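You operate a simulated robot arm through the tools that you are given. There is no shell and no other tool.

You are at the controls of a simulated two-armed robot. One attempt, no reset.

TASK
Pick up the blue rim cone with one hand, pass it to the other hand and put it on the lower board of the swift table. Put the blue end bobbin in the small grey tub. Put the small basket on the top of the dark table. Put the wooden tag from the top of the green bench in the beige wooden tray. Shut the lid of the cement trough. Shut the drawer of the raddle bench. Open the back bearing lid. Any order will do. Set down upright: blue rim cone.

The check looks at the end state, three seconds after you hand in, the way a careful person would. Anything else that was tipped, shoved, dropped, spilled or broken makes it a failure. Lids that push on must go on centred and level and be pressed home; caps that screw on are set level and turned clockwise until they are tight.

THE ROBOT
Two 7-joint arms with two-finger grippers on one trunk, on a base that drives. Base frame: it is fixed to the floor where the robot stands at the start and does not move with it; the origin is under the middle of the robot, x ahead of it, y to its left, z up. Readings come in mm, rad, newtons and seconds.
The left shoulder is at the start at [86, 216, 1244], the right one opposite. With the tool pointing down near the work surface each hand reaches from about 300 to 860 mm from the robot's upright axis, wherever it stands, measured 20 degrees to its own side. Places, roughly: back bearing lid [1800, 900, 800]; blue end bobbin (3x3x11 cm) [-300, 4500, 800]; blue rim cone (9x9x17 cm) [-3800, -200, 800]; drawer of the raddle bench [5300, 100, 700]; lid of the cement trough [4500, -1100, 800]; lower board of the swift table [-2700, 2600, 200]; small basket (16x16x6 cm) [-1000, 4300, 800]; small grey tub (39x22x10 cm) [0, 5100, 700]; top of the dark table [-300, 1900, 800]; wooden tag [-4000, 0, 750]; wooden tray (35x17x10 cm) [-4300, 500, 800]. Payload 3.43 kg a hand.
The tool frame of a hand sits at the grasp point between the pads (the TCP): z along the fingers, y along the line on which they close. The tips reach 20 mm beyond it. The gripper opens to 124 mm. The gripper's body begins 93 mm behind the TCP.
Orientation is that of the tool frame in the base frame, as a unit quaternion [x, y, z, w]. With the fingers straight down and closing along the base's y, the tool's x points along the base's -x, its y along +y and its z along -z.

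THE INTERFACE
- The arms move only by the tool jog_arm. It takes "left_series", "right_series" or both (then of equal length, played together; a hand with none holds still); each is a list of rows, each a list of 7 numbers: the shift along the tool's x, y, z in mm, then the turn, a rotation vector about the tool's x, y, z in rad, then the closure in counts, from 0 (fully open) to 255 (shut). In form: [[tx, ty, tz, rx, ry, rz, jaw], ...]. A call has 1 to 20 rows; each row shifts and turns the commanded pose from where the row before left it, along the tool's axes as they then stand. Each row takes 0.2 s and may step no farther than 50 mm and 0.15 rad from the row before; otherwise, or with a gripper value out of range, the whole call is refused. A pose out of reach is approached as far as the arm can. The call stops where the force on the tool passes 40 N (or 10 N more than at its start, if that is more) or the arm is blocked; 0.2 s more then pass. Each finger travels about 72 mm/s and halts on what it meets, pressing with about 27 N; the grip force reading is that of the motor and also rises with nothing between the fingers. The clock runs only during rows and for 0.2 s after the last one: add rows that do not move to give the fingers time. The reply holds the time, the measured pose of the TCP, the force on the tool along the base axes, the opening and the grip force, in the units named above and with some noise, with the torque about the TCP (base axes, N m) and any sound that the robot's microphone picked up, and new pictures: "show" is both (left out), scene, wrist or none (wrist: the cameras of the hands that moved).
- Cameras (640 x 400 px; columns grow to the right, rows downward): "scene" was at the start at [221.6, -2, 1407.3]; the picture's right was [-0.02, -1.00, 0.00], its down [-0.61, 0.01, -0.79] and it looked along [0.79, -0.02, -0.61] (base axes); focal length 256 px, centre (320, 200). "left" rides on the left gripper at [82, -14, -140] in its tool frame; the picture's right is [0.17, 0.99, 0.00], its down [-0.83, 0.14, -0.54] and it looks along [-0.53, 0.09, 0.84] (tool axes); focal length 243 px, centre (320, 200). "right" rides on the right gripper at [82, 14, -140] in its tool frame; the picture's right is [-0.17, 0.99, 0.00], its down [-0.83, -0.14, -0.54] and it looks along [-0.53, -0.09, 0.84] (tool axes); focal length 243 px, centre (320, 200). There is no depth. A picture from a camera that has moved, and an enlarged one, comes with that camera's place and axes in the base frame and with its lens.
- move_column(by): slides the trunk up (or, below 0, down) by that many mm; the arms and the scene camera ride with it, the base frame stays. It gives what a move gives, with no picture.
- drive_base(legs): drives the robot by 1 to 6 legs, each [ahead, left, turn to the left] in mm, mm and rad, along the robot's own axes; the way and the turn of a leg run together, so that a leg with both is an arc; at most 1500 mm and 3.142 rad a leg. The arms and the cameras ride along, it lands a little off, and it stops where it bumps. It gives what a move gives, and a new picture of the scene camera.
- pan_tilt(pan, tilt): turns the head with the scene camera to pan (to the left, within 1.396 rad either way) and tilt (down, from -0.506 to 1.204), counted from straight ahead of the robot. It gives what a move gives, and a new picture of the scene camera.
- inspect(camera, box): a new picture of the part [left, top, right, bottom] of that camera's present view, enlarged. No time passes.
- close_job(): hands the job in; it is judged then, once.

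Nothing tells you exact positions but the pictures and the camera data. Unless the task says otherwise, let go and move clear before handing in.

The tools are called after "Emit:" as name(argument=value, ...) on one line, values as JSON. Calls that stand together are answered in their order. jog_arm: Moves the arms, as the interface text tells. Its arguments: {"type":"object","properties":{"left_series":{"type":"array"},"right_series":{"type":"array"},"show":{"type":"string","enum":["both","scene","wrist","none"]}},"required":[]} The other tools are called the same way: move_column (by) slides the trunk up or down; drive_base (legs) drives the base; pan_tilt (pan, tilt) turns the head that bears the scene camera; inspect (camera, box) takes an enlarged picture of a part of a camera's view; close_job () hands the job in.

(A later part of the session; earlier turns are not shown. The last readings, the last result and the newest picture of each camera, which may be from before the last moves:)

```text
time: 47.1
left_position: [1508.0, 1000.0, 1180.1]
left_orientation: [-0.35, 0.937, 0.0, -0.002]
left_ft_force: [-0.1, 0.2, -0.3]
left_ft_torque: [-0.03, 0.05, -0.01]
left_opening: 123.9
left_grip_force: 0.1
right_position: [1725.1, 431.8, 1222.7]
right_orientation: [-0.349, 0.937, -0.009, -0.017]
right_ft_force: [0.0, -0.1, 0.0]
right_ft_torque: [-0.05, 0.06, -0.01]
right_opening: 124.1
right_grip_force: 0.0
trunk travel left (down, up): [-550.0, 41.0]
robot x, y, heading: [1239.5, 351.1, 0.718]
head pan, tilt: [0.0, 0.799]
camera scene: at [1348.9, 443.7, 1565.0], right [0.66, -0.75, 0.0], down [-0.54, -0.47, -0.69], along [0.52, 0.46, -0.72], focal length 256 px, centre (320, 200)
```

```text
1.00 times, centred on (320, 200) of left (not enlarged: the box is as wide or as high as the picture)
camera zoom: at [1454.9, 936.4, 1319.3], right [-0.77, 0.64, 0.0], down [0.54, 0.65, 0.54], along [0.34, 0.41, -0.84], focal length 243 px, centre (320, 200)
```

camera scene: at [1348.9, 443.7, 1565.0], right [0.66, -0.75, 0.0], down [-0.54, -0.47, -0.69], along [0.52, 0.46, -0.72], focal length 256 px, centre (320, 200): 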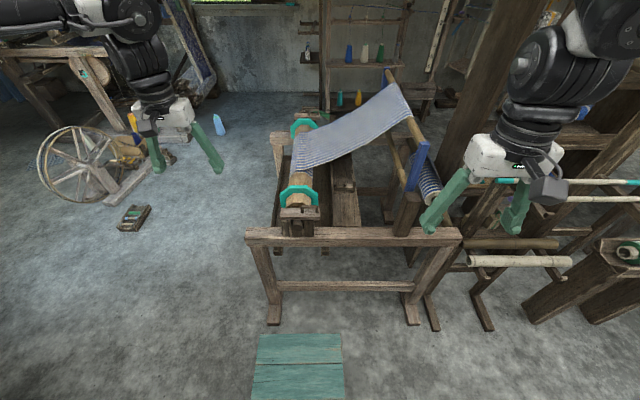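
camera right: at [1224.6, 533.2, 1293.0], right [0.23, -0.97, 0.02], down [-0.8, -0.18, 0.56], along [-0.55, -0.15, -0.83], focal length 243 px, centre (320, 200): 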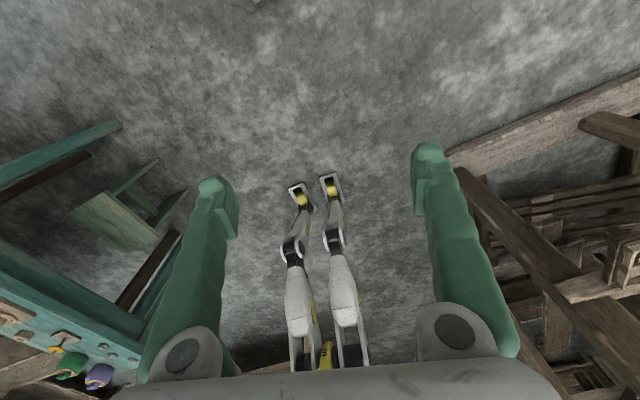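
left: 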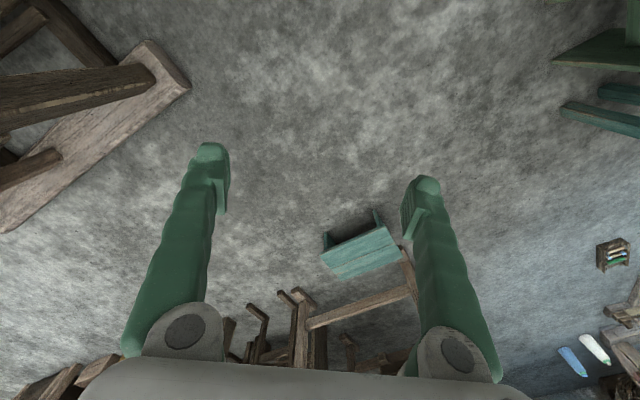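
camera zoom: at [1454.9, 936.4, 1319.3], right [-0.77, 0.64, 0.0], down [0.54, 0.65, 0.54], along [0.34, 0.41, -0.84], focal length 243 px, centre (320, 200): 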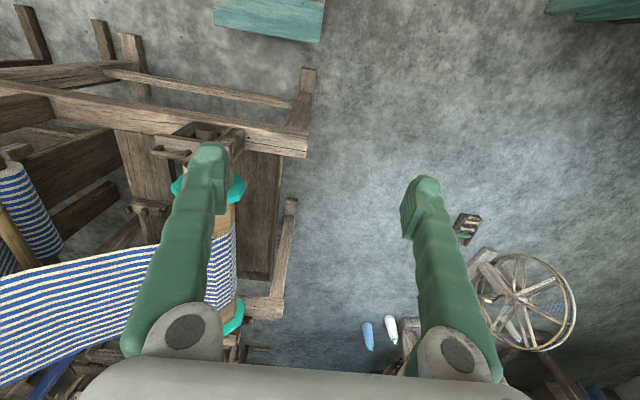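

The lid is well aligned with me: handle bar at robot-frame forward 779, left 36, z≈875, hinge likely at left 144. I'll lower the trunk, then yaw the left hand 90° and tilt it so its fingers point down and right, ready to swing the lid up and over to the left.

Emit:
move_column(by=-150)

Emit:
jog_arm(left_series=[[0, 0, 0, 0, 0, 0.15, 0], [0, 0, 0, 0, 0, 0.15, 0], [0, 0, 0, 0, 0, 0.15, 0], [0, 0, 0, 0, 0, 0.15, 0], [0, 0, 0, 0, 0, 0.15, 0], [0, 0, 0, 0, 0, 0.15, 0], [0, 0, 0, 0, 0, 0.15, 0], [0, 0, 0, 0, 0, 0.15, 0], [0, 0, 0, 0, 0, 0.15, 0], [0, 0, 0, 0, 0, 0.15, 0], [0, 0, 0, 0, 0, 0.07, 0], [0, 0, 0, 0, -0.15, 0, 0], [0, 0, 0, 0, -0.15, 0, 0], [0, 0, 0, 0, -0.15, 0, 0], [0, 0, 0, 0, -0.0736, 0, 0]])

```text
time: 48.8
left_position: [1506.2, 999.7, 1032.4]
left_orientation: [-0.351, 0.937, 0.0, 0.001]
left_ft_force: [0.0, -0.7, 0.5]
left_ft_torque: [0.01, 0.01, 0.01]
left_opening: 124.2
left_grip_force: 0.0
right_position: [1712.9, 421.8, 978.7]
right_orientation: [-0.346, 0.928, -0.052, -0.13]
right_ft_force: [-0.7, -0.3, 0.4]
right_ft_torque: [0.0, 0.01, -0.02]
right_opening: 124.1
right_grip_force: 0.1
trunk travel left (down, up): [-400.0, 191.0]
robot x, y, heading: [1239.9, 347.9, 0.718]
head pan, tilt: [0.0, 0.799]
```

```text
time: 52.0
left_position: [1504.7, 997.9, 1031.7]
left_orientation: [0.401, 0.879, -0.107, 0.236]
left_ft_force: [-0.3, 0.0, -0.9]
left_ft_torque: [0.0, 0.04, 0.0]
left_opening: 124.0
left_grip_force: 0.1
right_position: [1713.5, 422.0, 978.3]
right_orientation: [-0.347, 0.927, -0.051, -0.129]
right_ft_force: [0.2, -0.5, -0.4]
right_ft_torque: [-0.02, 0.02, -0.05]
right_opening: 124.1
right_grip_force: 0.2
trunk travel left (down, up): [-400.0, 191.0]
robot x, y, heading: [1241.9, 351.9, 0.714]
head pan, tilt: [0.0, 0.799]
camera scene: at [1402.3, 490.9, 1395.6], right [0.66, -0.75, 0.0], down [-0.54, -0.47, -0.7], along [0.53, 0.46, -0.72], focal length 256 px, centre (320, 200)
camera left: at [1401.1, 1095.5, 1111.8], right [0.65, 0.76, -0.08], down [0.4, -0.25, 0.88], along [0.65, -0.61, -0.46], focal length 243 px, centre (320, 200)
```

scene: 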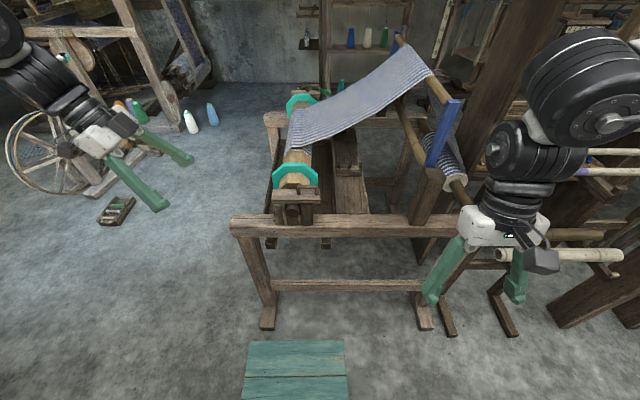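
left: 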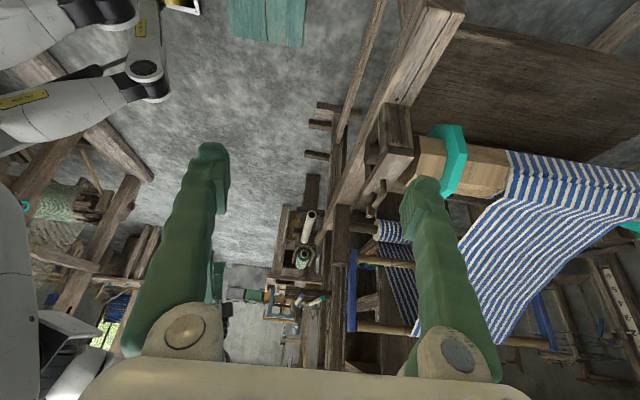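

Emit:
inspect(camera="left", box=[340, 90, 460, 240])

Emit:
inspect(camera="scene", box=[255, 160, 335, 230])

```text
2.67 times, centred on (400, 165) of left
camera zoom: at [1401.1, 1095.5, 1111.8], right [0.65, 0.76, -0.08], down [0.4, -0.25, 0.88], along [0.65, -0.61, -0.46], focal length 647 px, centre (107, 293)
```

zoom: 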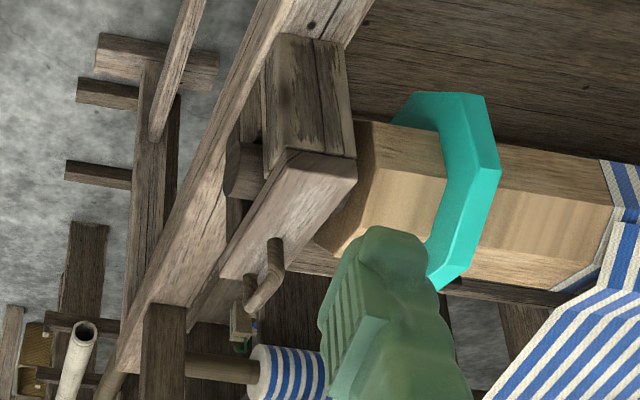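

```text
5.71 times, centred on (295, 195) of scene
camera zoom: at [1402.3, 490.9, 1395.6], right [0.66, -0.75, 0.0], down [-0.54, -0.47, -0.7], along [0.53, 0.46, -0.72], focal length 1466 px, centre (463, 229)
```

zoom: 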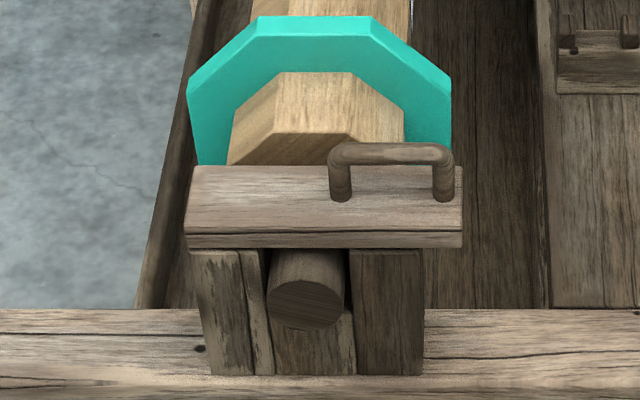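

Triangulation agrees: handle bar centre is about (1799, 888, 877) with the hub top just behind the lid at z≈863, so I'll narrow the jaws to about 34 mm. I'm moving to a pre-grasp 100 mm back along the finger axis.

Emit:
jog_arm(left_series=[[-27, 25, 28.7, 0, 0, 0, 185], [-27, 25, 28.7, 0, 0, 0, 185], [-27, 25, 28.7, 0, 0, 0, 185], [-27, 25, 28.7, 0, 0, 0, 185], [-27, 25, 28.7, 0, 0, 0, 185], [-27, 25, 28.7, 0, 0, 0, 185], [0, 0, 0, 0, 0, 0, 185]])

```text
time: 53.6
left_position: [1767.4, 925.3, 964.7]
left_orientation: [0.4, 0.879, -0.108, 0.237]
left_ft_force: [0.0, 0.2, -0.7]
left_ft_torque: [-0.02, -0.06, -0.04]
left_opening: 34.1
left_grip_force: 0.1
right_position: [1712.7, 424.9, 978.4]
right_orientation: [-0.346, 0.928, -0.052, -0.13]
right_ft_force: [-0.6, 0.1, -0.7]
right_ft_torque: [-0.03, -0.03, 0.05]
right_opening: 124.1
right_grip_force: 0.1
trunk travel left (down, up): [-400.0, 191.0]
robot x, y, heading: [1236.4, 348.5, 0.712]
head pan, tilt: [0.0, 0.799]
camera scene: at [1400.7, 494.3, 1395.4], right [0.66, -0.75, 0.0], down [-0.54, -0.47, -0.7], along [0.53, 0.46, -0.72], focal length 256 px, centre (320, 200)
camera left: at [1663.5, 1023.2, 1043.9], right [0.65, 0.76, -0.08], down [0.4, -0.24, 0.88], along [0.65, -0.61, -0.46], focal length 243 px, centre (320, 200)
```

scene: 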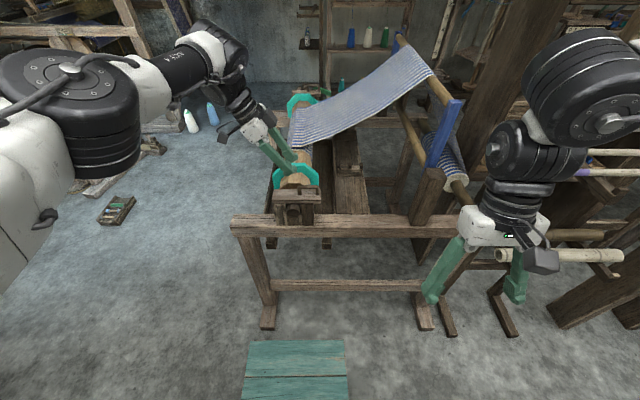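
left: 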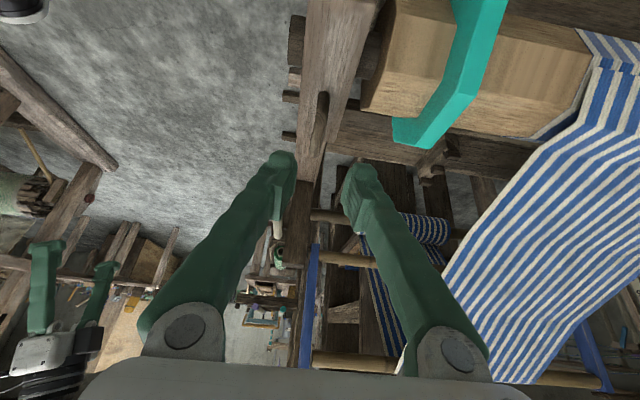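

Emit:
inspect(camera="left", box=[260, 40, 400, 210])

Emit:
inspect(camera="scene", box=[255, 130, 345, 230])

```text
2.35 times, centred on (330, 125) of left
camera zoom: at [1663.5, 1023.2, 1043.9], right [0.65, 0.76, -0.08], down [0.4, -0.24, 0.88], along [0.65, -0.61, -0.46], focal length 571 px, centre (296, 376)
```

zoom: 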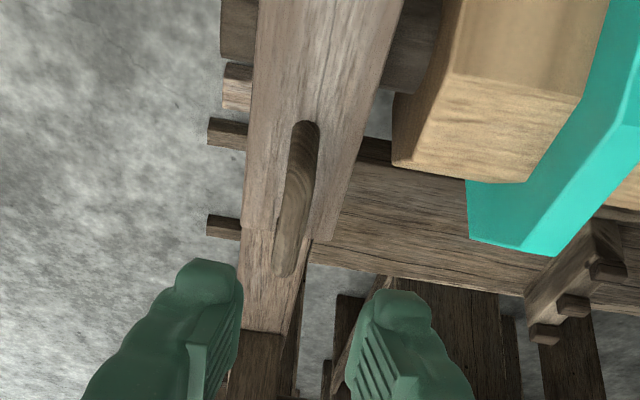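

```text
4.00 times, centred on (300, 180) of scene
camera zoom: at [1400.7, 494.3, 1395.4], right [0.66, -0.75, 0.0], down [-0.54, -0.47, -0.7], along [0.53, 0.46, -0.72], focal length 1026 px, centre (400, 280)
```

zoom: 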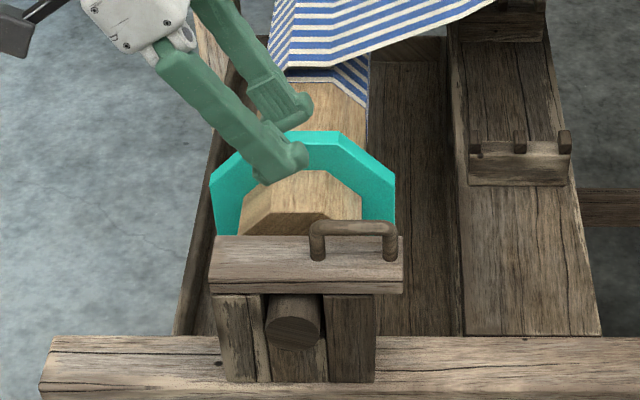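

The handle lies right on the finger axis, midway between the fingers. I'm advancing 92 mm and closing on the bar.

Emit:
jog_arm(left_series=[[0, -1, 31, 0, 0, 0, 185], [0, -1, 31, 0, 0, 0, 185], [0, 0, 30, 0, 0, 0, 185], [0, 0, 0, 0, 0, 0, 255], [0, 0, 0, 0, 0, 0, 255], [0, 0, 0, 0, 0, 0, 255]])

```text
time: 55.0
left_position: [1797.6, 888.1, 883.7]
left_orientation: [0.401, 0.879, -0.108, 0.235]
left_ft_force: [0.2, -5.2, -3.2]
left_ft_torque: [-0.4, -0.34, -0.04]
left_opening: 10.4
left_grip_force: 44.1
right_position: [1714.4, 421.2, 977.4]
right_orientation: [-0.347, 0.928, -0.051, -0.129]
right_ft_force: [-0.1, 1.2, 0.0]
right_ft_torque: [0.02, 0.04, -0.03]
right_opening: 123.9
right_grip_force: 0.1
trunk travel left (down, up): [-400.0, 191.0]
robot x, y, heading: [1237.4, 348.2, 0.719]
head pan, tilt: [0.0, 0.799]
camera scene: at [1403.0, 490.1, 1395.6], right [0.66, -0.75, 0.0], down [-0.54, -0.47, -0.7], along [0.53, 0.46, -0.72], focal length 256 px, centre (320, 200)
camera left: at [1693.7, 984.8, 963.2], right [0.65, 0.76, -0.08], down [0.4, -0.25, 0.88], along [0.65, -0.61, -0.46], focal length 243 px, centre (320, 200)
```

scene: 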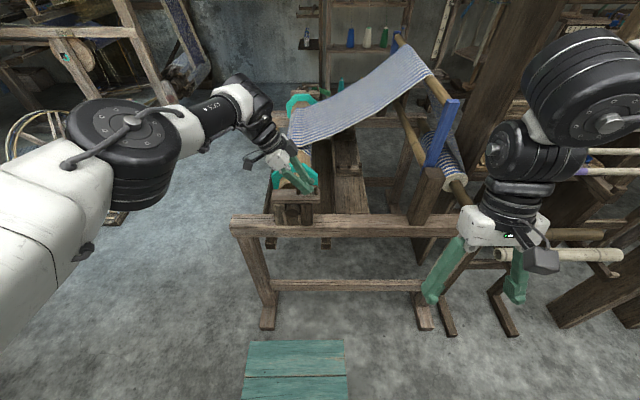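
left: 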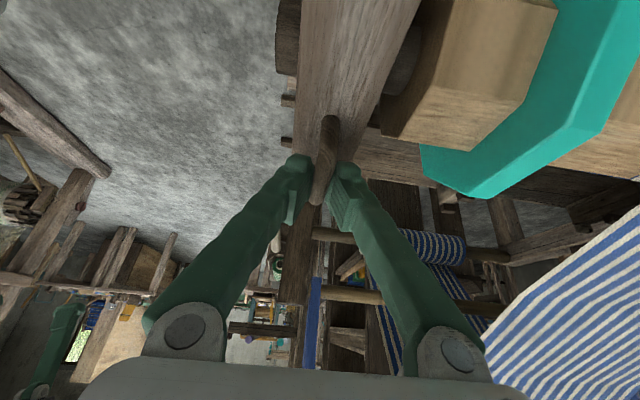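

The bar is held (10.4 mm). I'll lift along an arc about the presumed left-end hinge, a few small steps first.

Emit:
jog_arm(left_series=[[0.1, 0, -11.7, 0, -0.04, 0, 255], [0.75, 0, -11.7, 0, -0.04, 0, 255], [1.5, 0, -11.6, 0, -0.04, 0, 255]])

```text
time: 55.8
left_position: [1785.0, 902.0, 913.5]
left_orientation: [0.394, 0.862, -0.132, 0.289]
left_ft_force: [8.5, -11.1, -2.2]
left_ft_torque: [-0.97, -0.8, -0.03]
left_opening: 10.7
left_grip_force: 44.5
right_position: [1714.5, 421.4, 977.5]
right_orientation: [-0.346, 0.928, -0.05, -0.129]
right_ft_force: [-0.8, -0.4, -0.6]
right_ft_torque: [0.01, 0.03, -0.01]
right_opening: 123.8
right_grip_force: 0.1
trunk travel left (down, up): [-400.0, 191.0]
robot x, y, heading: [1239.1, 354.0, 0.717]
head pan, tilt: [0.0, 0.799]
camera scene: at [1403.4, 489.4, 1395.7], right [0.66, -0.76, 0.0], down [-0.54, -0.47, -0.7], along [0.53, 0.46, -0.72], focal length 256 px, centre (320, 200)
camera left: at [1674.6, 1006.9, 975.4], right [0.66, 0.75, -0.1], down [0.33, -0.17, 0.93], along [0.68, -0.65, -0.35], focal length 243 px, centre (320, 200)
```

scene: 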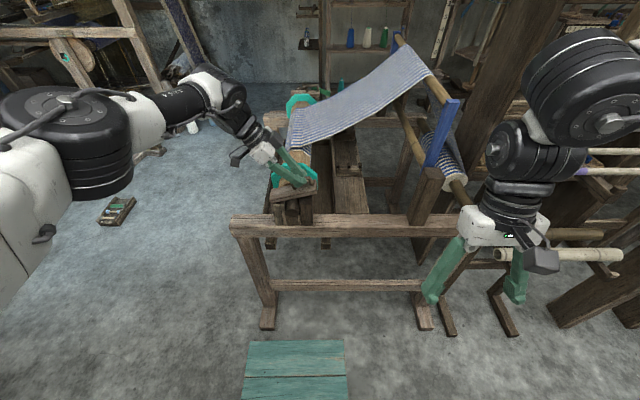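
left: 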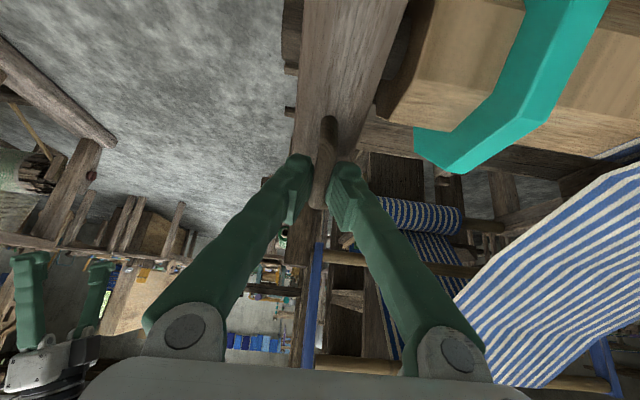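

The lid is lifting about its left end. I've refined the pivot and will continue the arc.

Emit:
jog_arm(left_series=[[1.27, 0, -11.53, 0, -0.04, 0, 255], [1.95, 0, -11.43, 0, -0.04, 0, 255], [2.63, 0, -11.3, 0, -0.04, 0, 255], [3.31, 0, -11.12, 0, -0.04, 0, 255], [3.97, 0, -10.9, 0, -0.04, 0, 255]])

```text
time: 57.0
left_position: [1752.2, 940.9, 945.8]
left_orientation: [0.377, 0.831, -0.17, 0.373]
left_ft_force: [1.2, -8.4, -3.7]
left_ft_torque: [-0.77, -0.65, 0.0]
left_opening: 10.4
left_grip_force: 43.9
right_position: [1713.9, 423.0, 979.3]
right_orientation: [-0.347, 0.928, -0.052, -0.13]
right_ft_force: [0.3, 0.8, -0.5]
right_ft_torque: [0.0, -0.01, 0.03]
right_opening: 124.0
right_grip_force: 0.0
trunk travel left (down, up): [-400.0, 191.0]
robot x, y, heading: [1236.8, 350.5, 0.717]
head pan, tilt: [0.0, 0.799]
camera scene: at [1402.8, 490.0, 1395.6], right [0.66, -0.75, 0.0], down [-0.54, -0.47, -0.7], along [0.53, 0.46, -0.72], focal length 256 px, centre (320, 200)
camera left: at [1635.6, 1051.4, 976.7], right [0.67, 0.73, -0.12], down [0.2, -0.02, 0.98], along [0.71, -0.68, -0.16], focal length 243 px, centre (320, 200)
```

scene: 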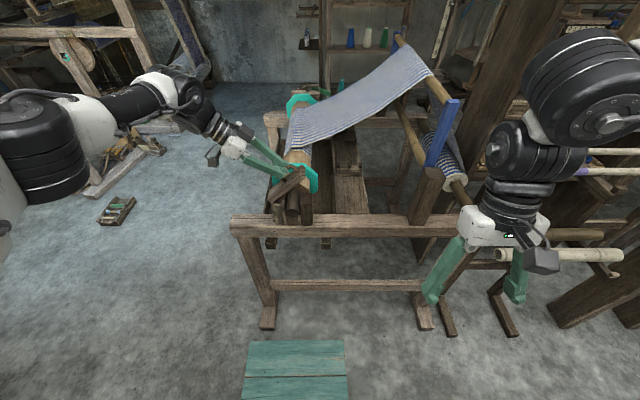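
left: 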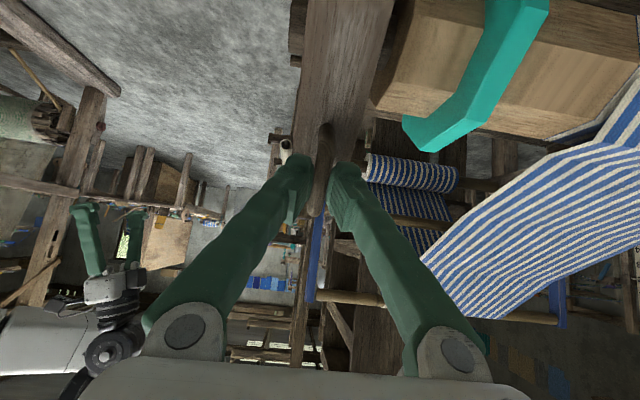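

Emit:
jog_arm(left_series=[[5.0, 0, -10.4, 0, -0.04, 0, 255], [5.6, 0, -10.1, 0, -0.04, 0, 255], [6.2, 0, -9.7, 0, -0.04, 0, 255], [6.7, 0, -9.3, 0, -0.04, 0, 255], [7.3, 0, -8.9, 0, -0.04, 0, 255], [7.8, 0, -8.45, 0, -0.04, 0, 255]])

```text
time: 58.4
left_position: [1706.6, 993.5, 947.6]
left_orientation: [0.355, 0.78, -0.213, 0.469]
left_ft_force: [0.6, 0.5, -0.5]
left_ft_torque: [0.04, -0.01, 0.01]
left_opening: 0.3
left_grip_force: 34.5
right_position: [1714.0, 421.9, 977.8]
right_orientation: [-0.346, 0.928, -0.051, -0.129]
right_ft_force: [-0.1, 0.2, 0.4]
right_ft_torque: [-0.02, 0.0, 0.03]
right_opening: 123.8
right_grip_force: 0.0
trunk travel left (down, up): [-400.0, 191.0]
robot x, y, heading: [1240.2, 350.0, 0.717]
head pan, tilt: [0.0, 0.799]
camera scene: at [1402.7, 490.9, 1395.6], right [0.66, -0.75, 0.0], down [-0.54, -0.47, -0.7], along [0.53, 0.46, -0.72], focal length 256 px, centre (320, 200)
camera left: at [1589.5, 1105.5, 940.9], right [0.69, 0.71, -0.15], down [0.05, 0.16, 0.99], along [0.72, -0.69, 0.08], focal length 243 px, centre (320, 200)
```

scene: 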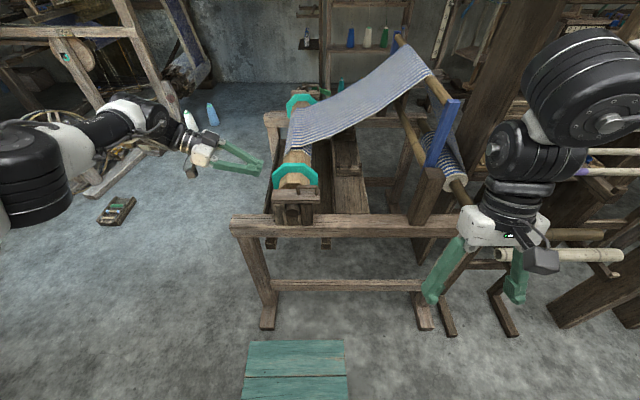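
left: 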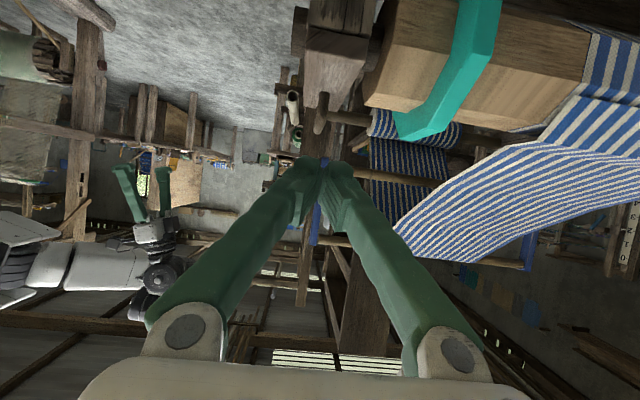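

The grip slipped at about 50° because I held the bar too near the fingertips and pulled outward, and the lid fell shut again. I refit the pivot from the three poses to about l' = -412, z = 841. I'll regrip deeper and follow the tighter arc.

Emit:
jog_arm(left_series=[[0, 0, -30, 0, 0, 0, 185], [0, 0, -30, 0, 0, 0, 185], [0, 0, 0, 0, 0.14, 0, 185], [0, 0, 0, 0, 0.14, 0, 185], [0, 0, 0, 0, 0.14, 0, 185], [0, 0, 0, 0, 0.138, 0, 185], [-39.4, 0, 27.4, 0, 0, 0, 185], [-39.4, 0, 27.4, 0, 0, 0, 185], [-39.4, 0, 27.4, 0, 0, 0, 185], [0, 0, 0, 0, 0, 0, 185]])

Emit:
inspect(camera="left", box=[260, 40, 400, 210])

Emit:
inspect(camera="scene", box=[255, 130, 345, 230])

```text
time: 60.6
left_position: [1766.1, 922.7, 962.2]
left_orientation: [0.4, 0.879, -0.108, 0.236]
left_ft_force: [-0.3, -0.3, 0.1]
left_ft_torque: [-0.04, -0.02, 0.01]
left_opening: 33.9
left_grip_force: 0.1
right_position: [1713.4, 423.3, 978.2]
right_orientation: [-0.346, 0.928, -0.051, -0.13]
right_ft_force: [-0.2, -0.4, -0.5]
right_ft_torque: [-0.03, 0.01, 0.02]
right_opening: 124.0
right_grip_force: 0.1
trunk travel left (down, up): [-400.0, 191.0]
robot x, y, heading: [1241.9, 351.3, 0.721]
head pan, tilt: [0.0, 0.799]
camera scene: at [1401.8, 491.4, 1395.6], right [0.66, -0.75, 0.0], down [-0.54, -0.47, -0.7], along [0.53, 0.46, -0.72], focal length 256 px, centre (320, 200)
camera left: at [1662.2, 1020.6, 1042.8], right [0.65, 0.76, -0.08], down [0.4, -0.25, 0.88], along [0.65, -0.61, -0.46], focal length 243 px, centre (320, 200)
```

scene: 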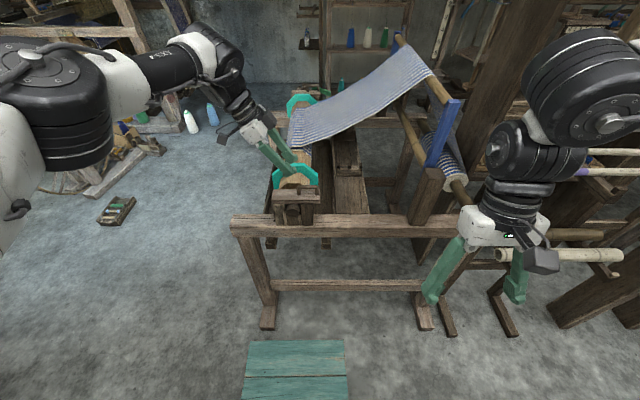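
left: 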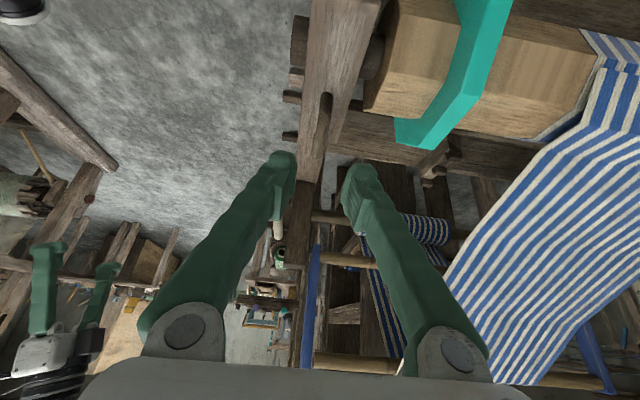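

```text
2.35 times, centred on (330, 125) of left
camera zoom: at [1662.2, 1020.6, 1042.8], right [0.65, 0.76, -0.08], down [0.4, -0.25, 0.88], along [0.65, -0.61, -0.46], focal length 571 px, centre (296, 376)
```

zoom: 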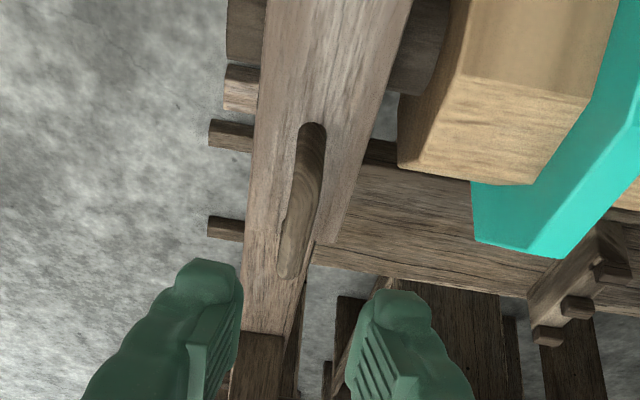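

```text
4.00 times, centred on (300, 180) of scene
camera zoom: at [1401.8, 491.4, 1395.6], right [0.66, -0.75, 0.0], down [-0.54, -0.47, -0.7], along [0.53, 0.46, -0.72], focal length 1026 px, centre (400, 280)
```

zoom: 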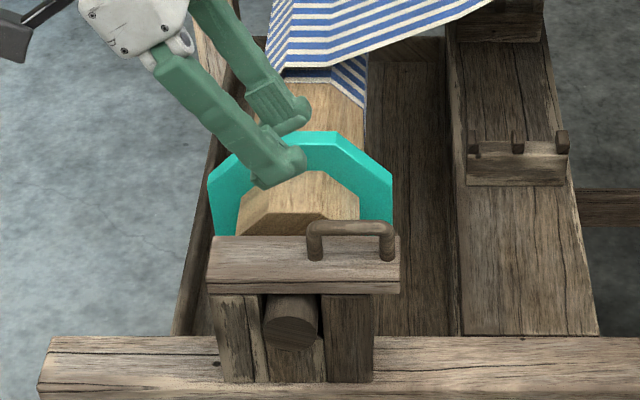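

Emit:
jog_arm(left_series=[[0.5, 0, 33, 0, 0, 0, 185], [0.5, 0, 33, 0, 0, 0, 185], [0, 0, 34, 0, 0, 0, 185], [0, 0, 0, 0, 0, 0, 255], [0, 0, 0, 0, 0, 0, 255], [0, 0, 0, 0, 0, 0, 255], [-1.44, 0, -10.9, 0, -0.045, 0, 255], [-0.84, 0, -10.97, 0, -0.045, 0, 255], [-0.25, 0, -11, 0, -0.045, 0, 255], [0.38, 0, -11, 0, -0.045, 0, 255]])

```text
time: 62.8
left_position: [1783.3, 905.8, 914.5]
left_orientation: [0.388, 0.855, -0.143, 0.314]
left_ft_force: [-9.3, -2.9, -13.1]
left_ft_torque: [-0.42, -0.55, -0.14]
left_opening: 6.1
left_grip_force: 36.8
right_position: [1712.9, 423.0, 978.2]
right_orientation: [-0.346, 0.928, -0.051, -0.13]
right_ft_force: [0.1, -0.3, 0.8]
right_ft_torque: [0.02, -0.01, 0.0]
right_opening: 124.0
right_grip_force: 0.0
trunk travel left (down, up): [-400.0, 191.0]
robot x, y, heading: [1238.7, 349.8, 0.715]
head pan, tilt: [0.0, 0.799]
camera scene: at [1401.9, 491.6, 1395.5], right [0.66, -0.75, 0.0], down [-0.54, -0.47, -0.7], along [0.53, 0.46, -0.72], focal length 256 px, centre (320, 200)
camera left: at [1670.5, 1010.9, 966.8], right [0.66, 0.74, -0.11], down [0.29, -0.12, 0.95], along [0.69, -0.66, -0.3], focal length 243 px, centre (320, 200)
```

scene: 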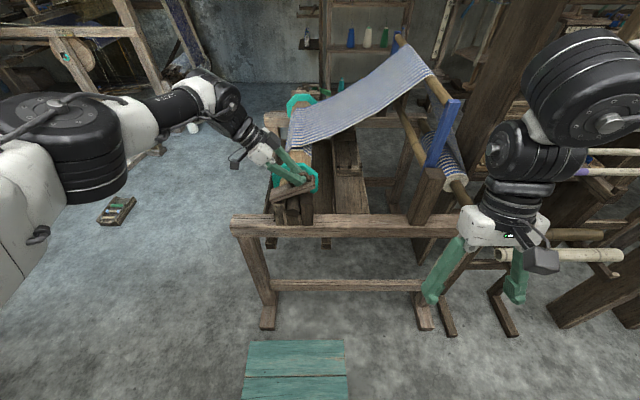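
left: 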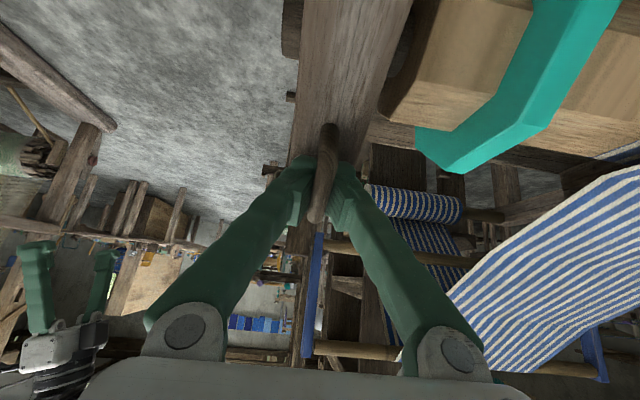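

The grip is deeper this time. I'm continuing the arc.

Emit:
jog_arm(left_series=[[0.98, 0, -10.96, 0, -0.045, 0, 255], [1.57, 0, -10.89, 0, -0.045, 0, 255], [2.17, 0, -10.78, 0, -0.045, 0, 255], [2.75, 0, -10.65, 0, -0.045, 0, 255]])

```text
time: 63.8
left_position: [1760.8, 932.1, 939.8]
left_orientation: [0.374, 0.822, -0.178, 0.391]
left_ft_force: [-8.5, -6.5, -16.7]
left_ft_torque: [-0.42, -0.63, -0.13]
left_opening: 6.0
left_grip_force: 36.5
right_position: [1712.3, 421.3, 979.6]
right_orientation: [-0.346, 0.928, -0.051, -0.13]
right_ft_force: [0.1, -0.6, -0.7]
right_ft_torque: [0.02, -0.02, -0.01]
right_opening: 124.2
right_grip_force: 0.1
trunk travel left (down, up): [-400.0, 191.0]
robot x, y, heading: [1238.5, 350.5, 0.713]
head pan, tilt: [0.0, 0.799]
camera scene: at [1402.5, 491.3, 1395.5], right [0.66, -0.75, 0.0], down [-0.54, -0.47, -0.7], along [0.53, 0.46, -0.72], focal length 256 px, centre (320, 200)
camera left: at [1643.3, 1042.6, 964.3], right [0.67, 0.73, -0.13], down [0.18, 0.01, 0.98], along [0.72, -0.69, -0.12], focal length 243 px, centre (320, 200)
```

scene: 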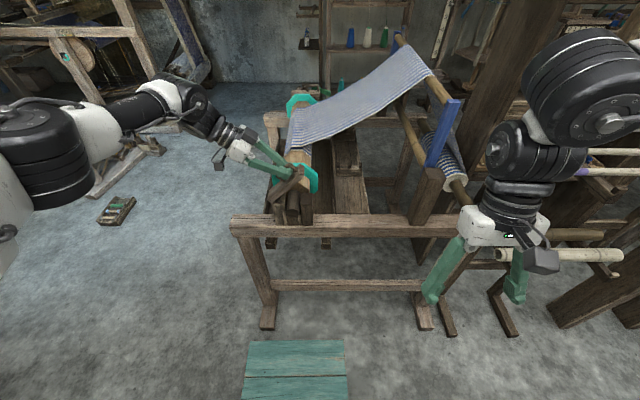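
left: 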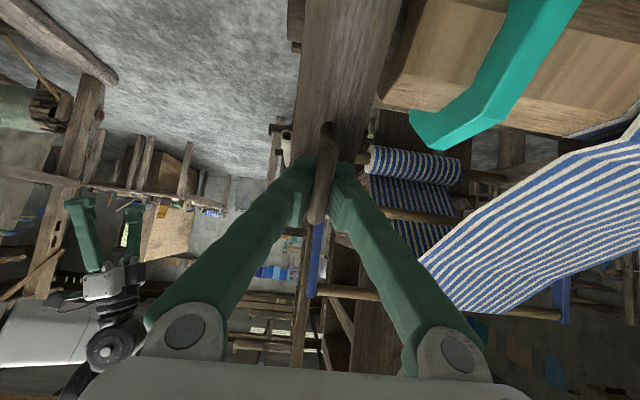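

Emit:
jog_arm(left_series=[[3.3, 0, -10.5, 0, -0.045, 0, 255], [3.87, 0, -10.3, 0, -0.045, 0, 255], [4.4, 0, -10.07, 0, -0.045, 0, 255], [5.0, 0, -9.8, 0, -0.045, 0, 255]])

```text
time: 64.8
left_position: [1733.5, 962.5, 951.3]
left_orientation: [0.357, 0.784, -0.21, 0.463]
left_ft_force: [-2.6, -15.0, -11.5]
left_ft_torque: [-0.95, -0.8, 0.05]
left_opening: 6.2
left_grip_force: 35.6
right_position: [1715.5, 421.2, 979.1]
right_orientation: [-0.346, 0.928, -0.051, -0.129]
right_ft_force: [-0.1, 0.3, -0.6]
right_ft_torque: [-0.02, -0.05, 0.01]
right_opening: 123.7
right_grip_force: 0.0
trunk travel left (down, up): [-400.0, 191.0]
robot x, y, heading: [1239.0, 348.7, 0.715]
head pan, tilt: [0.0, 0.799]
camera scene: at [1402.8, 489.8, 1395.7], right [0.66, -0.76, 0.0], down [-0.54, -0.47, -0.7], along [0.53, 0.46, -0.72], focal length 256 px, centre (320, 200)
camera left: at [1615.5, 1075.0, 946.4], right [0.69, 0.71, -0.14], down [0.06, 0.14, 0.99], along [0.72, -0.69, 0.06], focal length 243 px, centre (320, 200)
```

scene: 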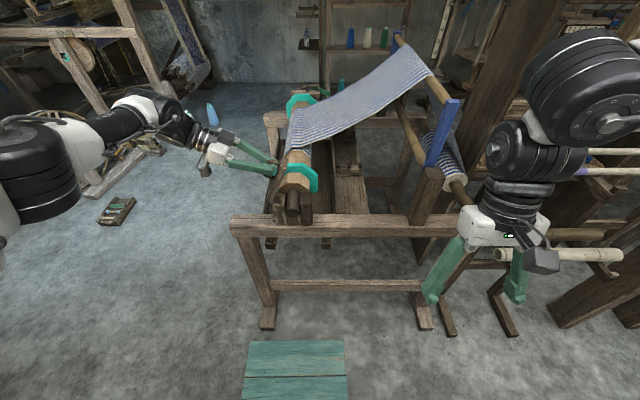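
left: 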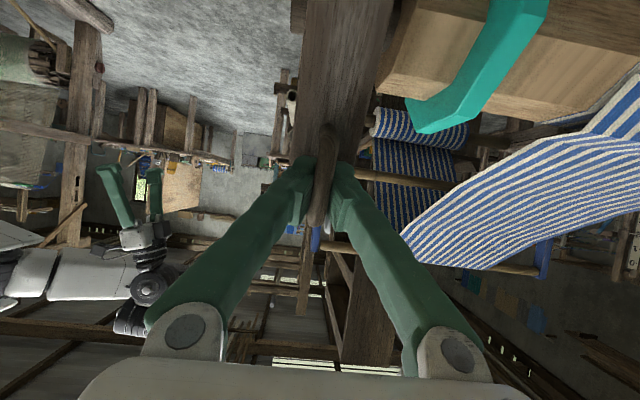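

Emit:
jog_arm(left_series=[[6.0, 0, -8.9, 0, -0.045, 0, 255], [6.5, 0, -8.6, 0, -0.045, 0, 255], [6.5, 0, -8.7, 0, -0.045, 0, 255], [6.8, 0, -8.4, 0, -0.045, 0, 255]])

```text
time: 65.8
left_position: [1704.5, 994.9, 942.6]
left_orientation: [0.336, 0.739, -0.239, 0.532]
left_ft_force: [1.1, -6.2, 1.5]
left_ft_torque: [-0.54, -0.43, 0.0]
left_opening: 5.5
left_grip_force: 34.5
right_position: [1713.9, 422.8, 978.8]
right_orientation: [-0.347, 0.928, -0.051, -0.13]
right_ft_force: [0.1, -0.7, -0.4]
right_ft_torque: [0.02, 0.01, -0.03]
right_opening: 124.1
right_grip_force: 0.1
trunk travel left (down, up): [-400.0, 191.0]
robot x, y, heading: [1237.5, 349.3, 0.716]
head pan, tilt: [0.0, 0.799]
camera scene: at [1402.5, 489.8, 1395.8], right [0.66, -0.75, 0.0], down [-0.54, -0.47, -0.7], along [0.53, 0.46, -0.72], focal length 256 px, centre (320, 200)
camera left: at [1588.1, 1106.0, 910.1], right [0.71, 0.69, -0.15], down [-0.06, 0.27, 0.96], along [0.7, -0.67, 0.23], focal length 243 px, centre (320, 200)
```

scene: 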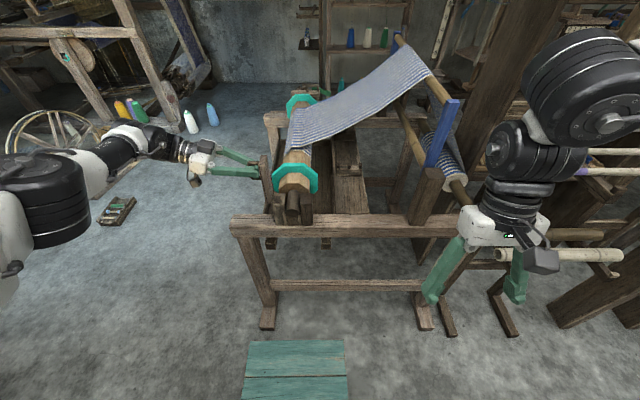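
left: 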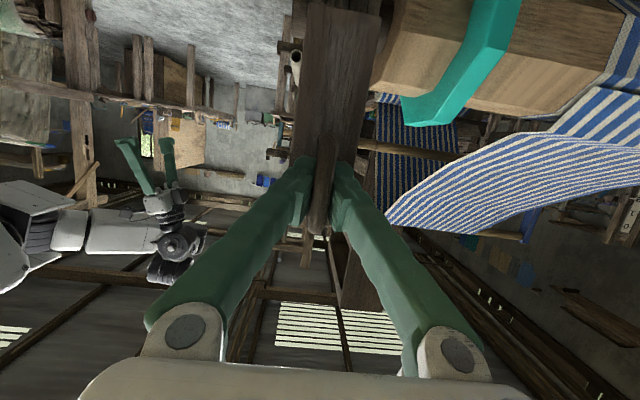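

The lid is about vertical now (≈91°). I'll push it a bit past vertical.

Emit:
jog_arm(left_series=[[7.3, 0, -8.1, 0, -0.045, 0, 255], [7.8, 0, -7.7, 0, -0.045, 0, 255], [8.2, 0, -7.2, 0, -0.045, 0, 255]])

```text
time: 66.5
left_position: [1693.4, 1007.8, 936.0]
left_orientation: [0.325, 0.714, -0.249, 0.568]
left_ft_force: [19.2, 7.9, -7.5]
left_ft_torque: [-0.29, -0.17, -0.15]
left_opening: 6.0
left_grip_force: 34.7
left hand out of reach, approached as far as the arm can: row 2, 3
right_position: [1714.3, 422.9, 977.5]
right_orientation: [-0.346, 0.928, -0.051, -0.13]
right_ft_force: [-1.4, -1.2, 0.0]
right_ft_torque: [0.02, -0.04, -0.03]
right_opening: 124.0
right_grip_force: 0.1
trunk travel left (down, up): [-400.0, 191.0]
robot x, y, heading: [1239.9, 350.6, 0.715]
head pan, tilt: [0.0, 0.799]
stopped in row 3 (left hand): the force on the tool passed its limit at 47 N (the readings are from after the stop); the commanded pose is now the measured one
camera scene: at [1404.8, 492.0, 1395.1], right [0.65, -0.76, 0.0], down [-0.54, -0.47, -0.7], along [0.53, 0.46, -0.72], focal length 256 px, centre (320, 200)
camera left: at [1579.0, 1115.0, 888.7], right [0.71, 0.69, -0.15], down [-0.13, 0.33, 0.93], along [0.69, -0.65, 0.32], focal length 243 px, centre (320, 200)
```

scene: 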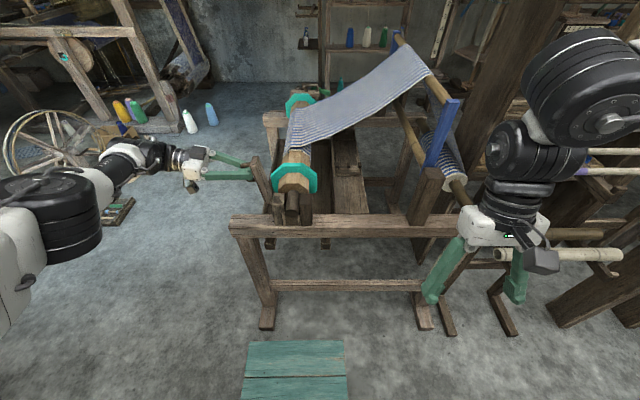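
left: 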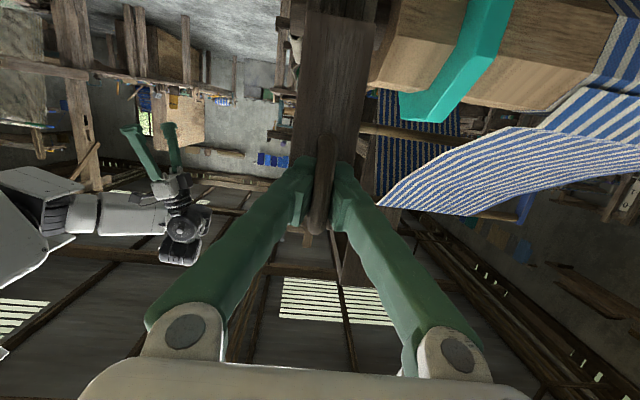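

The lid stands about 10° past vertical. I'll open the fingers and back off to the left, watching whether it stays.

Emit:
jog_arm(left_series=[[0, 0, 0, 0, 0, 0, 190], [0, 0, 0, 0, 0, 0, 190], [0, 0, 0, 0, 0, 0, 190]])

Emit:
jog_arm(left_series=[[0, 0, -20, 0, 0, 0, 190], [0, 0, -25, 0, 0, 0, 190], [0, 0, -25, 0, 0, 0, 190], [0, 0, -25, 0, 0, 0, 190]])

Emit:
inspect(camera="scene", box=[225, 130, 345, 240])

```text
time: 67.3
left_position: [1690.1, 1008.0, 938.9]
left_orientation: [0.325, 0.714, -0.249, 0.568]
left_ft_force: [0.4, -0.4, 0.1]
left_ft_torque: [0.03, -0.02, 0.02]
left_opening: 31.5
left_grip_force: 0.0
right_position: [1713.4, 421.1, 978.3]
right_orientation: [-0.346, 0.928, -0.051, -0.13]
right_ft_force: [-1.0, 0.4, -0.1]
right_ft_torque: [0.01, 0.01, -0.02]
right_opening: 124.2
right_grip_force: 0.0
trunk travel left (down, up): [-400.0, 191.0]
robot x, y, heading: [1242.0, 348.7, 0.72]
head pan, tilt: [0.0, 0.799]
camera scene: at [1403.3, 490.3, 1395.7], right [0.65, -0.76, 0.0], down [-0.54, -0.47, -0.7], along [0.53, 0.46, -0.72], focal length 256 px, centre (320, 200)
camera left: at [1576.2, 1114.2, 890.2], right [0.71, 0.68, -0.15], down [-0.13, 0.33, 0.93], along [0.69, -0.65, 0.33], focal length 243 px, centre (320, 200)
```

scene: 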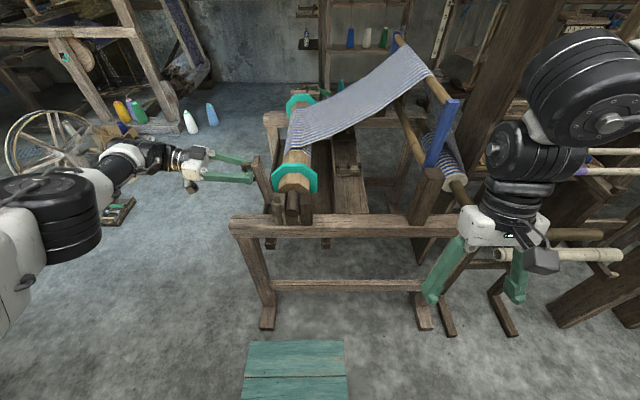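
left: 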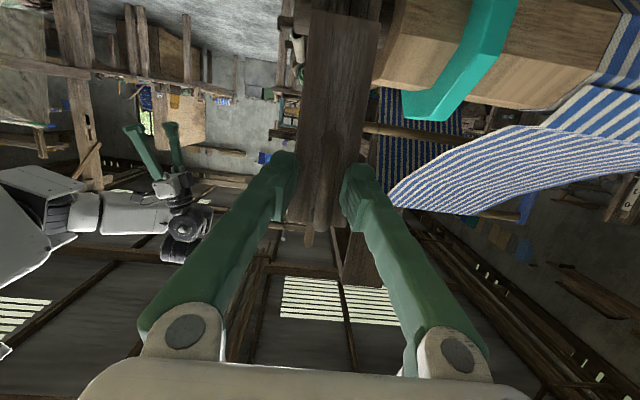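

```text
time: 68.3
left_position: [1619.7, 1064.9, 962.5]
left_orientation: [0.325, 0.714, -0.249, 0.568]
left_ft_force: [-0.5, -0.1, -0.3]
left_ft_torque: [-0.01, 0.01, 0.01]
left_opening: 31.8
left_grip_force: 0.1
left hand out of reach, approached as far as the arm can: row 2, 3, 4
right_position: [1713.3, 421.7, 978.9]
right_orientation: [-0.345, 0.928, -0.051, -0.129]
right_ft_force: [0.6, 0.0, -0.7]
right_ft_torque: [0.01, -0.02, 0.0]
right_opening: 124.0
right_grip_force: 0.1
trunk travel left (down, up): [-400.0, 191.0]
robot x, y, heading: [1237.9, 350.5, 0.709]
head pan, tilt: [0.0, 0.799]
camera scene: at [1402.2, 491.2, 1395.7], right [0.65, -0.76, 0.0], down [-0.54, -0.47, -0.7], along [0.53, 0.46, -0.72], focal length 256 px, centre (320, 200)
camera left: at [1505.3, 1171.6, 914.9], right [0.71, 0.68, -0.15], down [-0.13, 0.34, 0.93], along [0.69, -0.65, 0.33], focal length 243 px, centre (320, 200)
```

scene: 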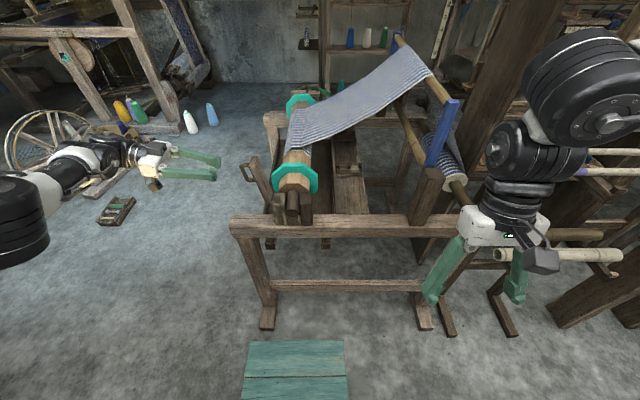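
left: 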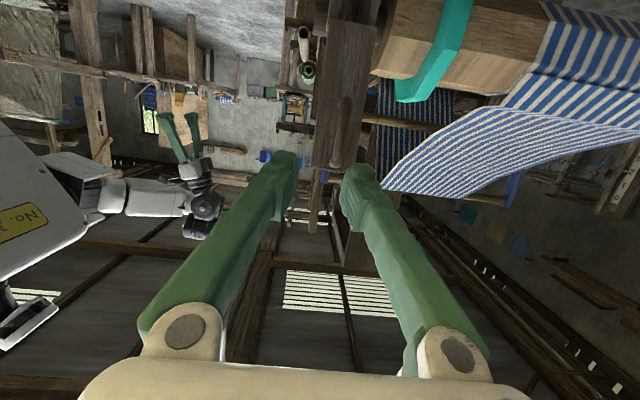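

```text
3.64 times, centred on (285, 185) of scene
camera zoom: at [1402.2, 491.2, 1395.7], right [0.65, -0.76, 0.0], down [-0.54, -0.47, -0.7], along [0.53, 0.46, -0.72], focal length 933 px, centre (447, 254)
```

zoom: 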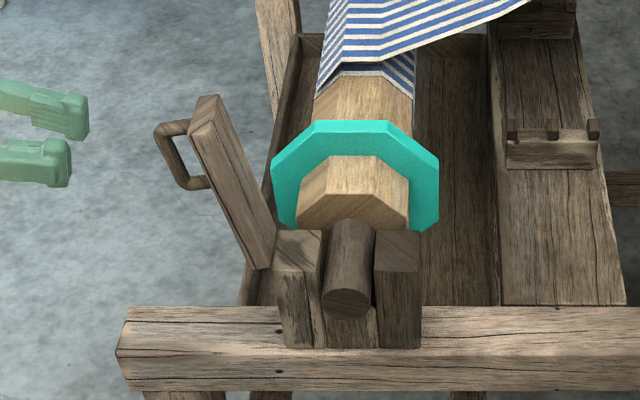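

The lid stands open by itself at about 110°. I'll withdraw the left hand and bring it back to a travel pose.

Emit:
jog_arm(left_series=[[0, -40, -10, 0, 0, 0, 190], [0, -40, -10, 0, 0, 0, 190], [0, -40, 0, 0, 0.148, 0, 190], [0, -40, 0, 0, 0.148, 0, 150], [0, 0, 0, 0, 0.148, 0, 100], [0, 0, 0, 0, 0.148, 0, 50], [0, 0, 0, 0, 0.148, 0, 0], [0, 0, 0, 0, 0.148, 0, 0], [0, 0, 0, 0, 0.148, 0, 0], [0, 0, 0, 0, 0.148, 0, 0], [0, 0, 0, 0, 0.148, 0, 0]], show="none")

Emit:
jog_arm(left_series=[[0, -20, -10, 0, 0, -0.15, 0], [0, 0, 0, 0, 0, -0.15, 0], [0, 0, 0, 0, 0, -0.15, 0], [0, 0, 0, 0, 0, -0.15, 0], [0, 0, 0, 0, 0, -0.15, 0], [0, 0, 0, 0, 0, -0.15, 0], [0, 0, 0, 0, 0, -0.15, 0], [0, 0, 0, 0, 0, -0.15, 0], [0, 0, 0, 0, 0, -0.15, 0], [0, 0, 0, 0, 0, -0.15, 0], [0, 0, 0, 0, 0, -0.07, 0]], show="scene")

```text
time: 70.7
left_position: [1487.9, 970.0, 966.1]
left_orientation: [0.411, 0.911, 0.005, 0.004]
left_ft_force: [-0.4, 0.3, -0.5]
left_ft_torque: [0.05, 0.02, 0.02]
left_opening: 124.0
left_grip_force: 0.0
right_position: [1714.6, 420.7, 977.6]
right_orientation: [-0.345, 0.928, -0.05, -0.13]
right_ft_force: [0.0, -0.2, -0.4]
right_ft_torque: [0.0, 0.01, 0.0]
right_opening: 124.0
right_grip_force: 0.0
trunk travel left (down, up): [-400.0, 191.0]
robot x, y, heading: [1238.9, 352.4, 0.716]
head pan, tilt: [0.0, 0.799]
```

```text
time: 73.1
left_position: [1472.5, 957.7, 977.3]
left_orientation: [-0.354, 0.935, 0.0, 0.009]
left_ft_force: [0.4, -0.2, 0.5]
left_ft_torque: [0.01, 0.05, 0.05]
left_opening: 123.9
left_grip_force: 0.1
right_position: [1714.2, 421.8, 978.2]
right_orientation: [-0.345, 0.928, -0.051, -0.129]
right_ft_force: [0.5, -0.3, -0.1]
right_ft_torque: [0.02, -0.03, 0.01]
right_opening: 123.9
right_grip_force: 0.0
trunk travel left (down, up): [-400.0, 191.0]
robot x, y, heading: [1237.7, 353.9, 0.717]
head pan, tilt: [0.0, 0.799]
camera scene: at [1403.5, 490.5, 1395.6], right [0.65, -0.76, 0.0], down [-0.54, -0.47, -0.7], along [0.53, 0.46, -0.72], focal length 256 px, centre (320, 200)
```

scene: 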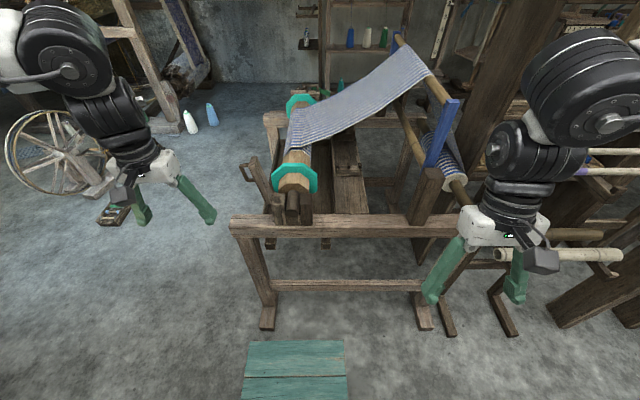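

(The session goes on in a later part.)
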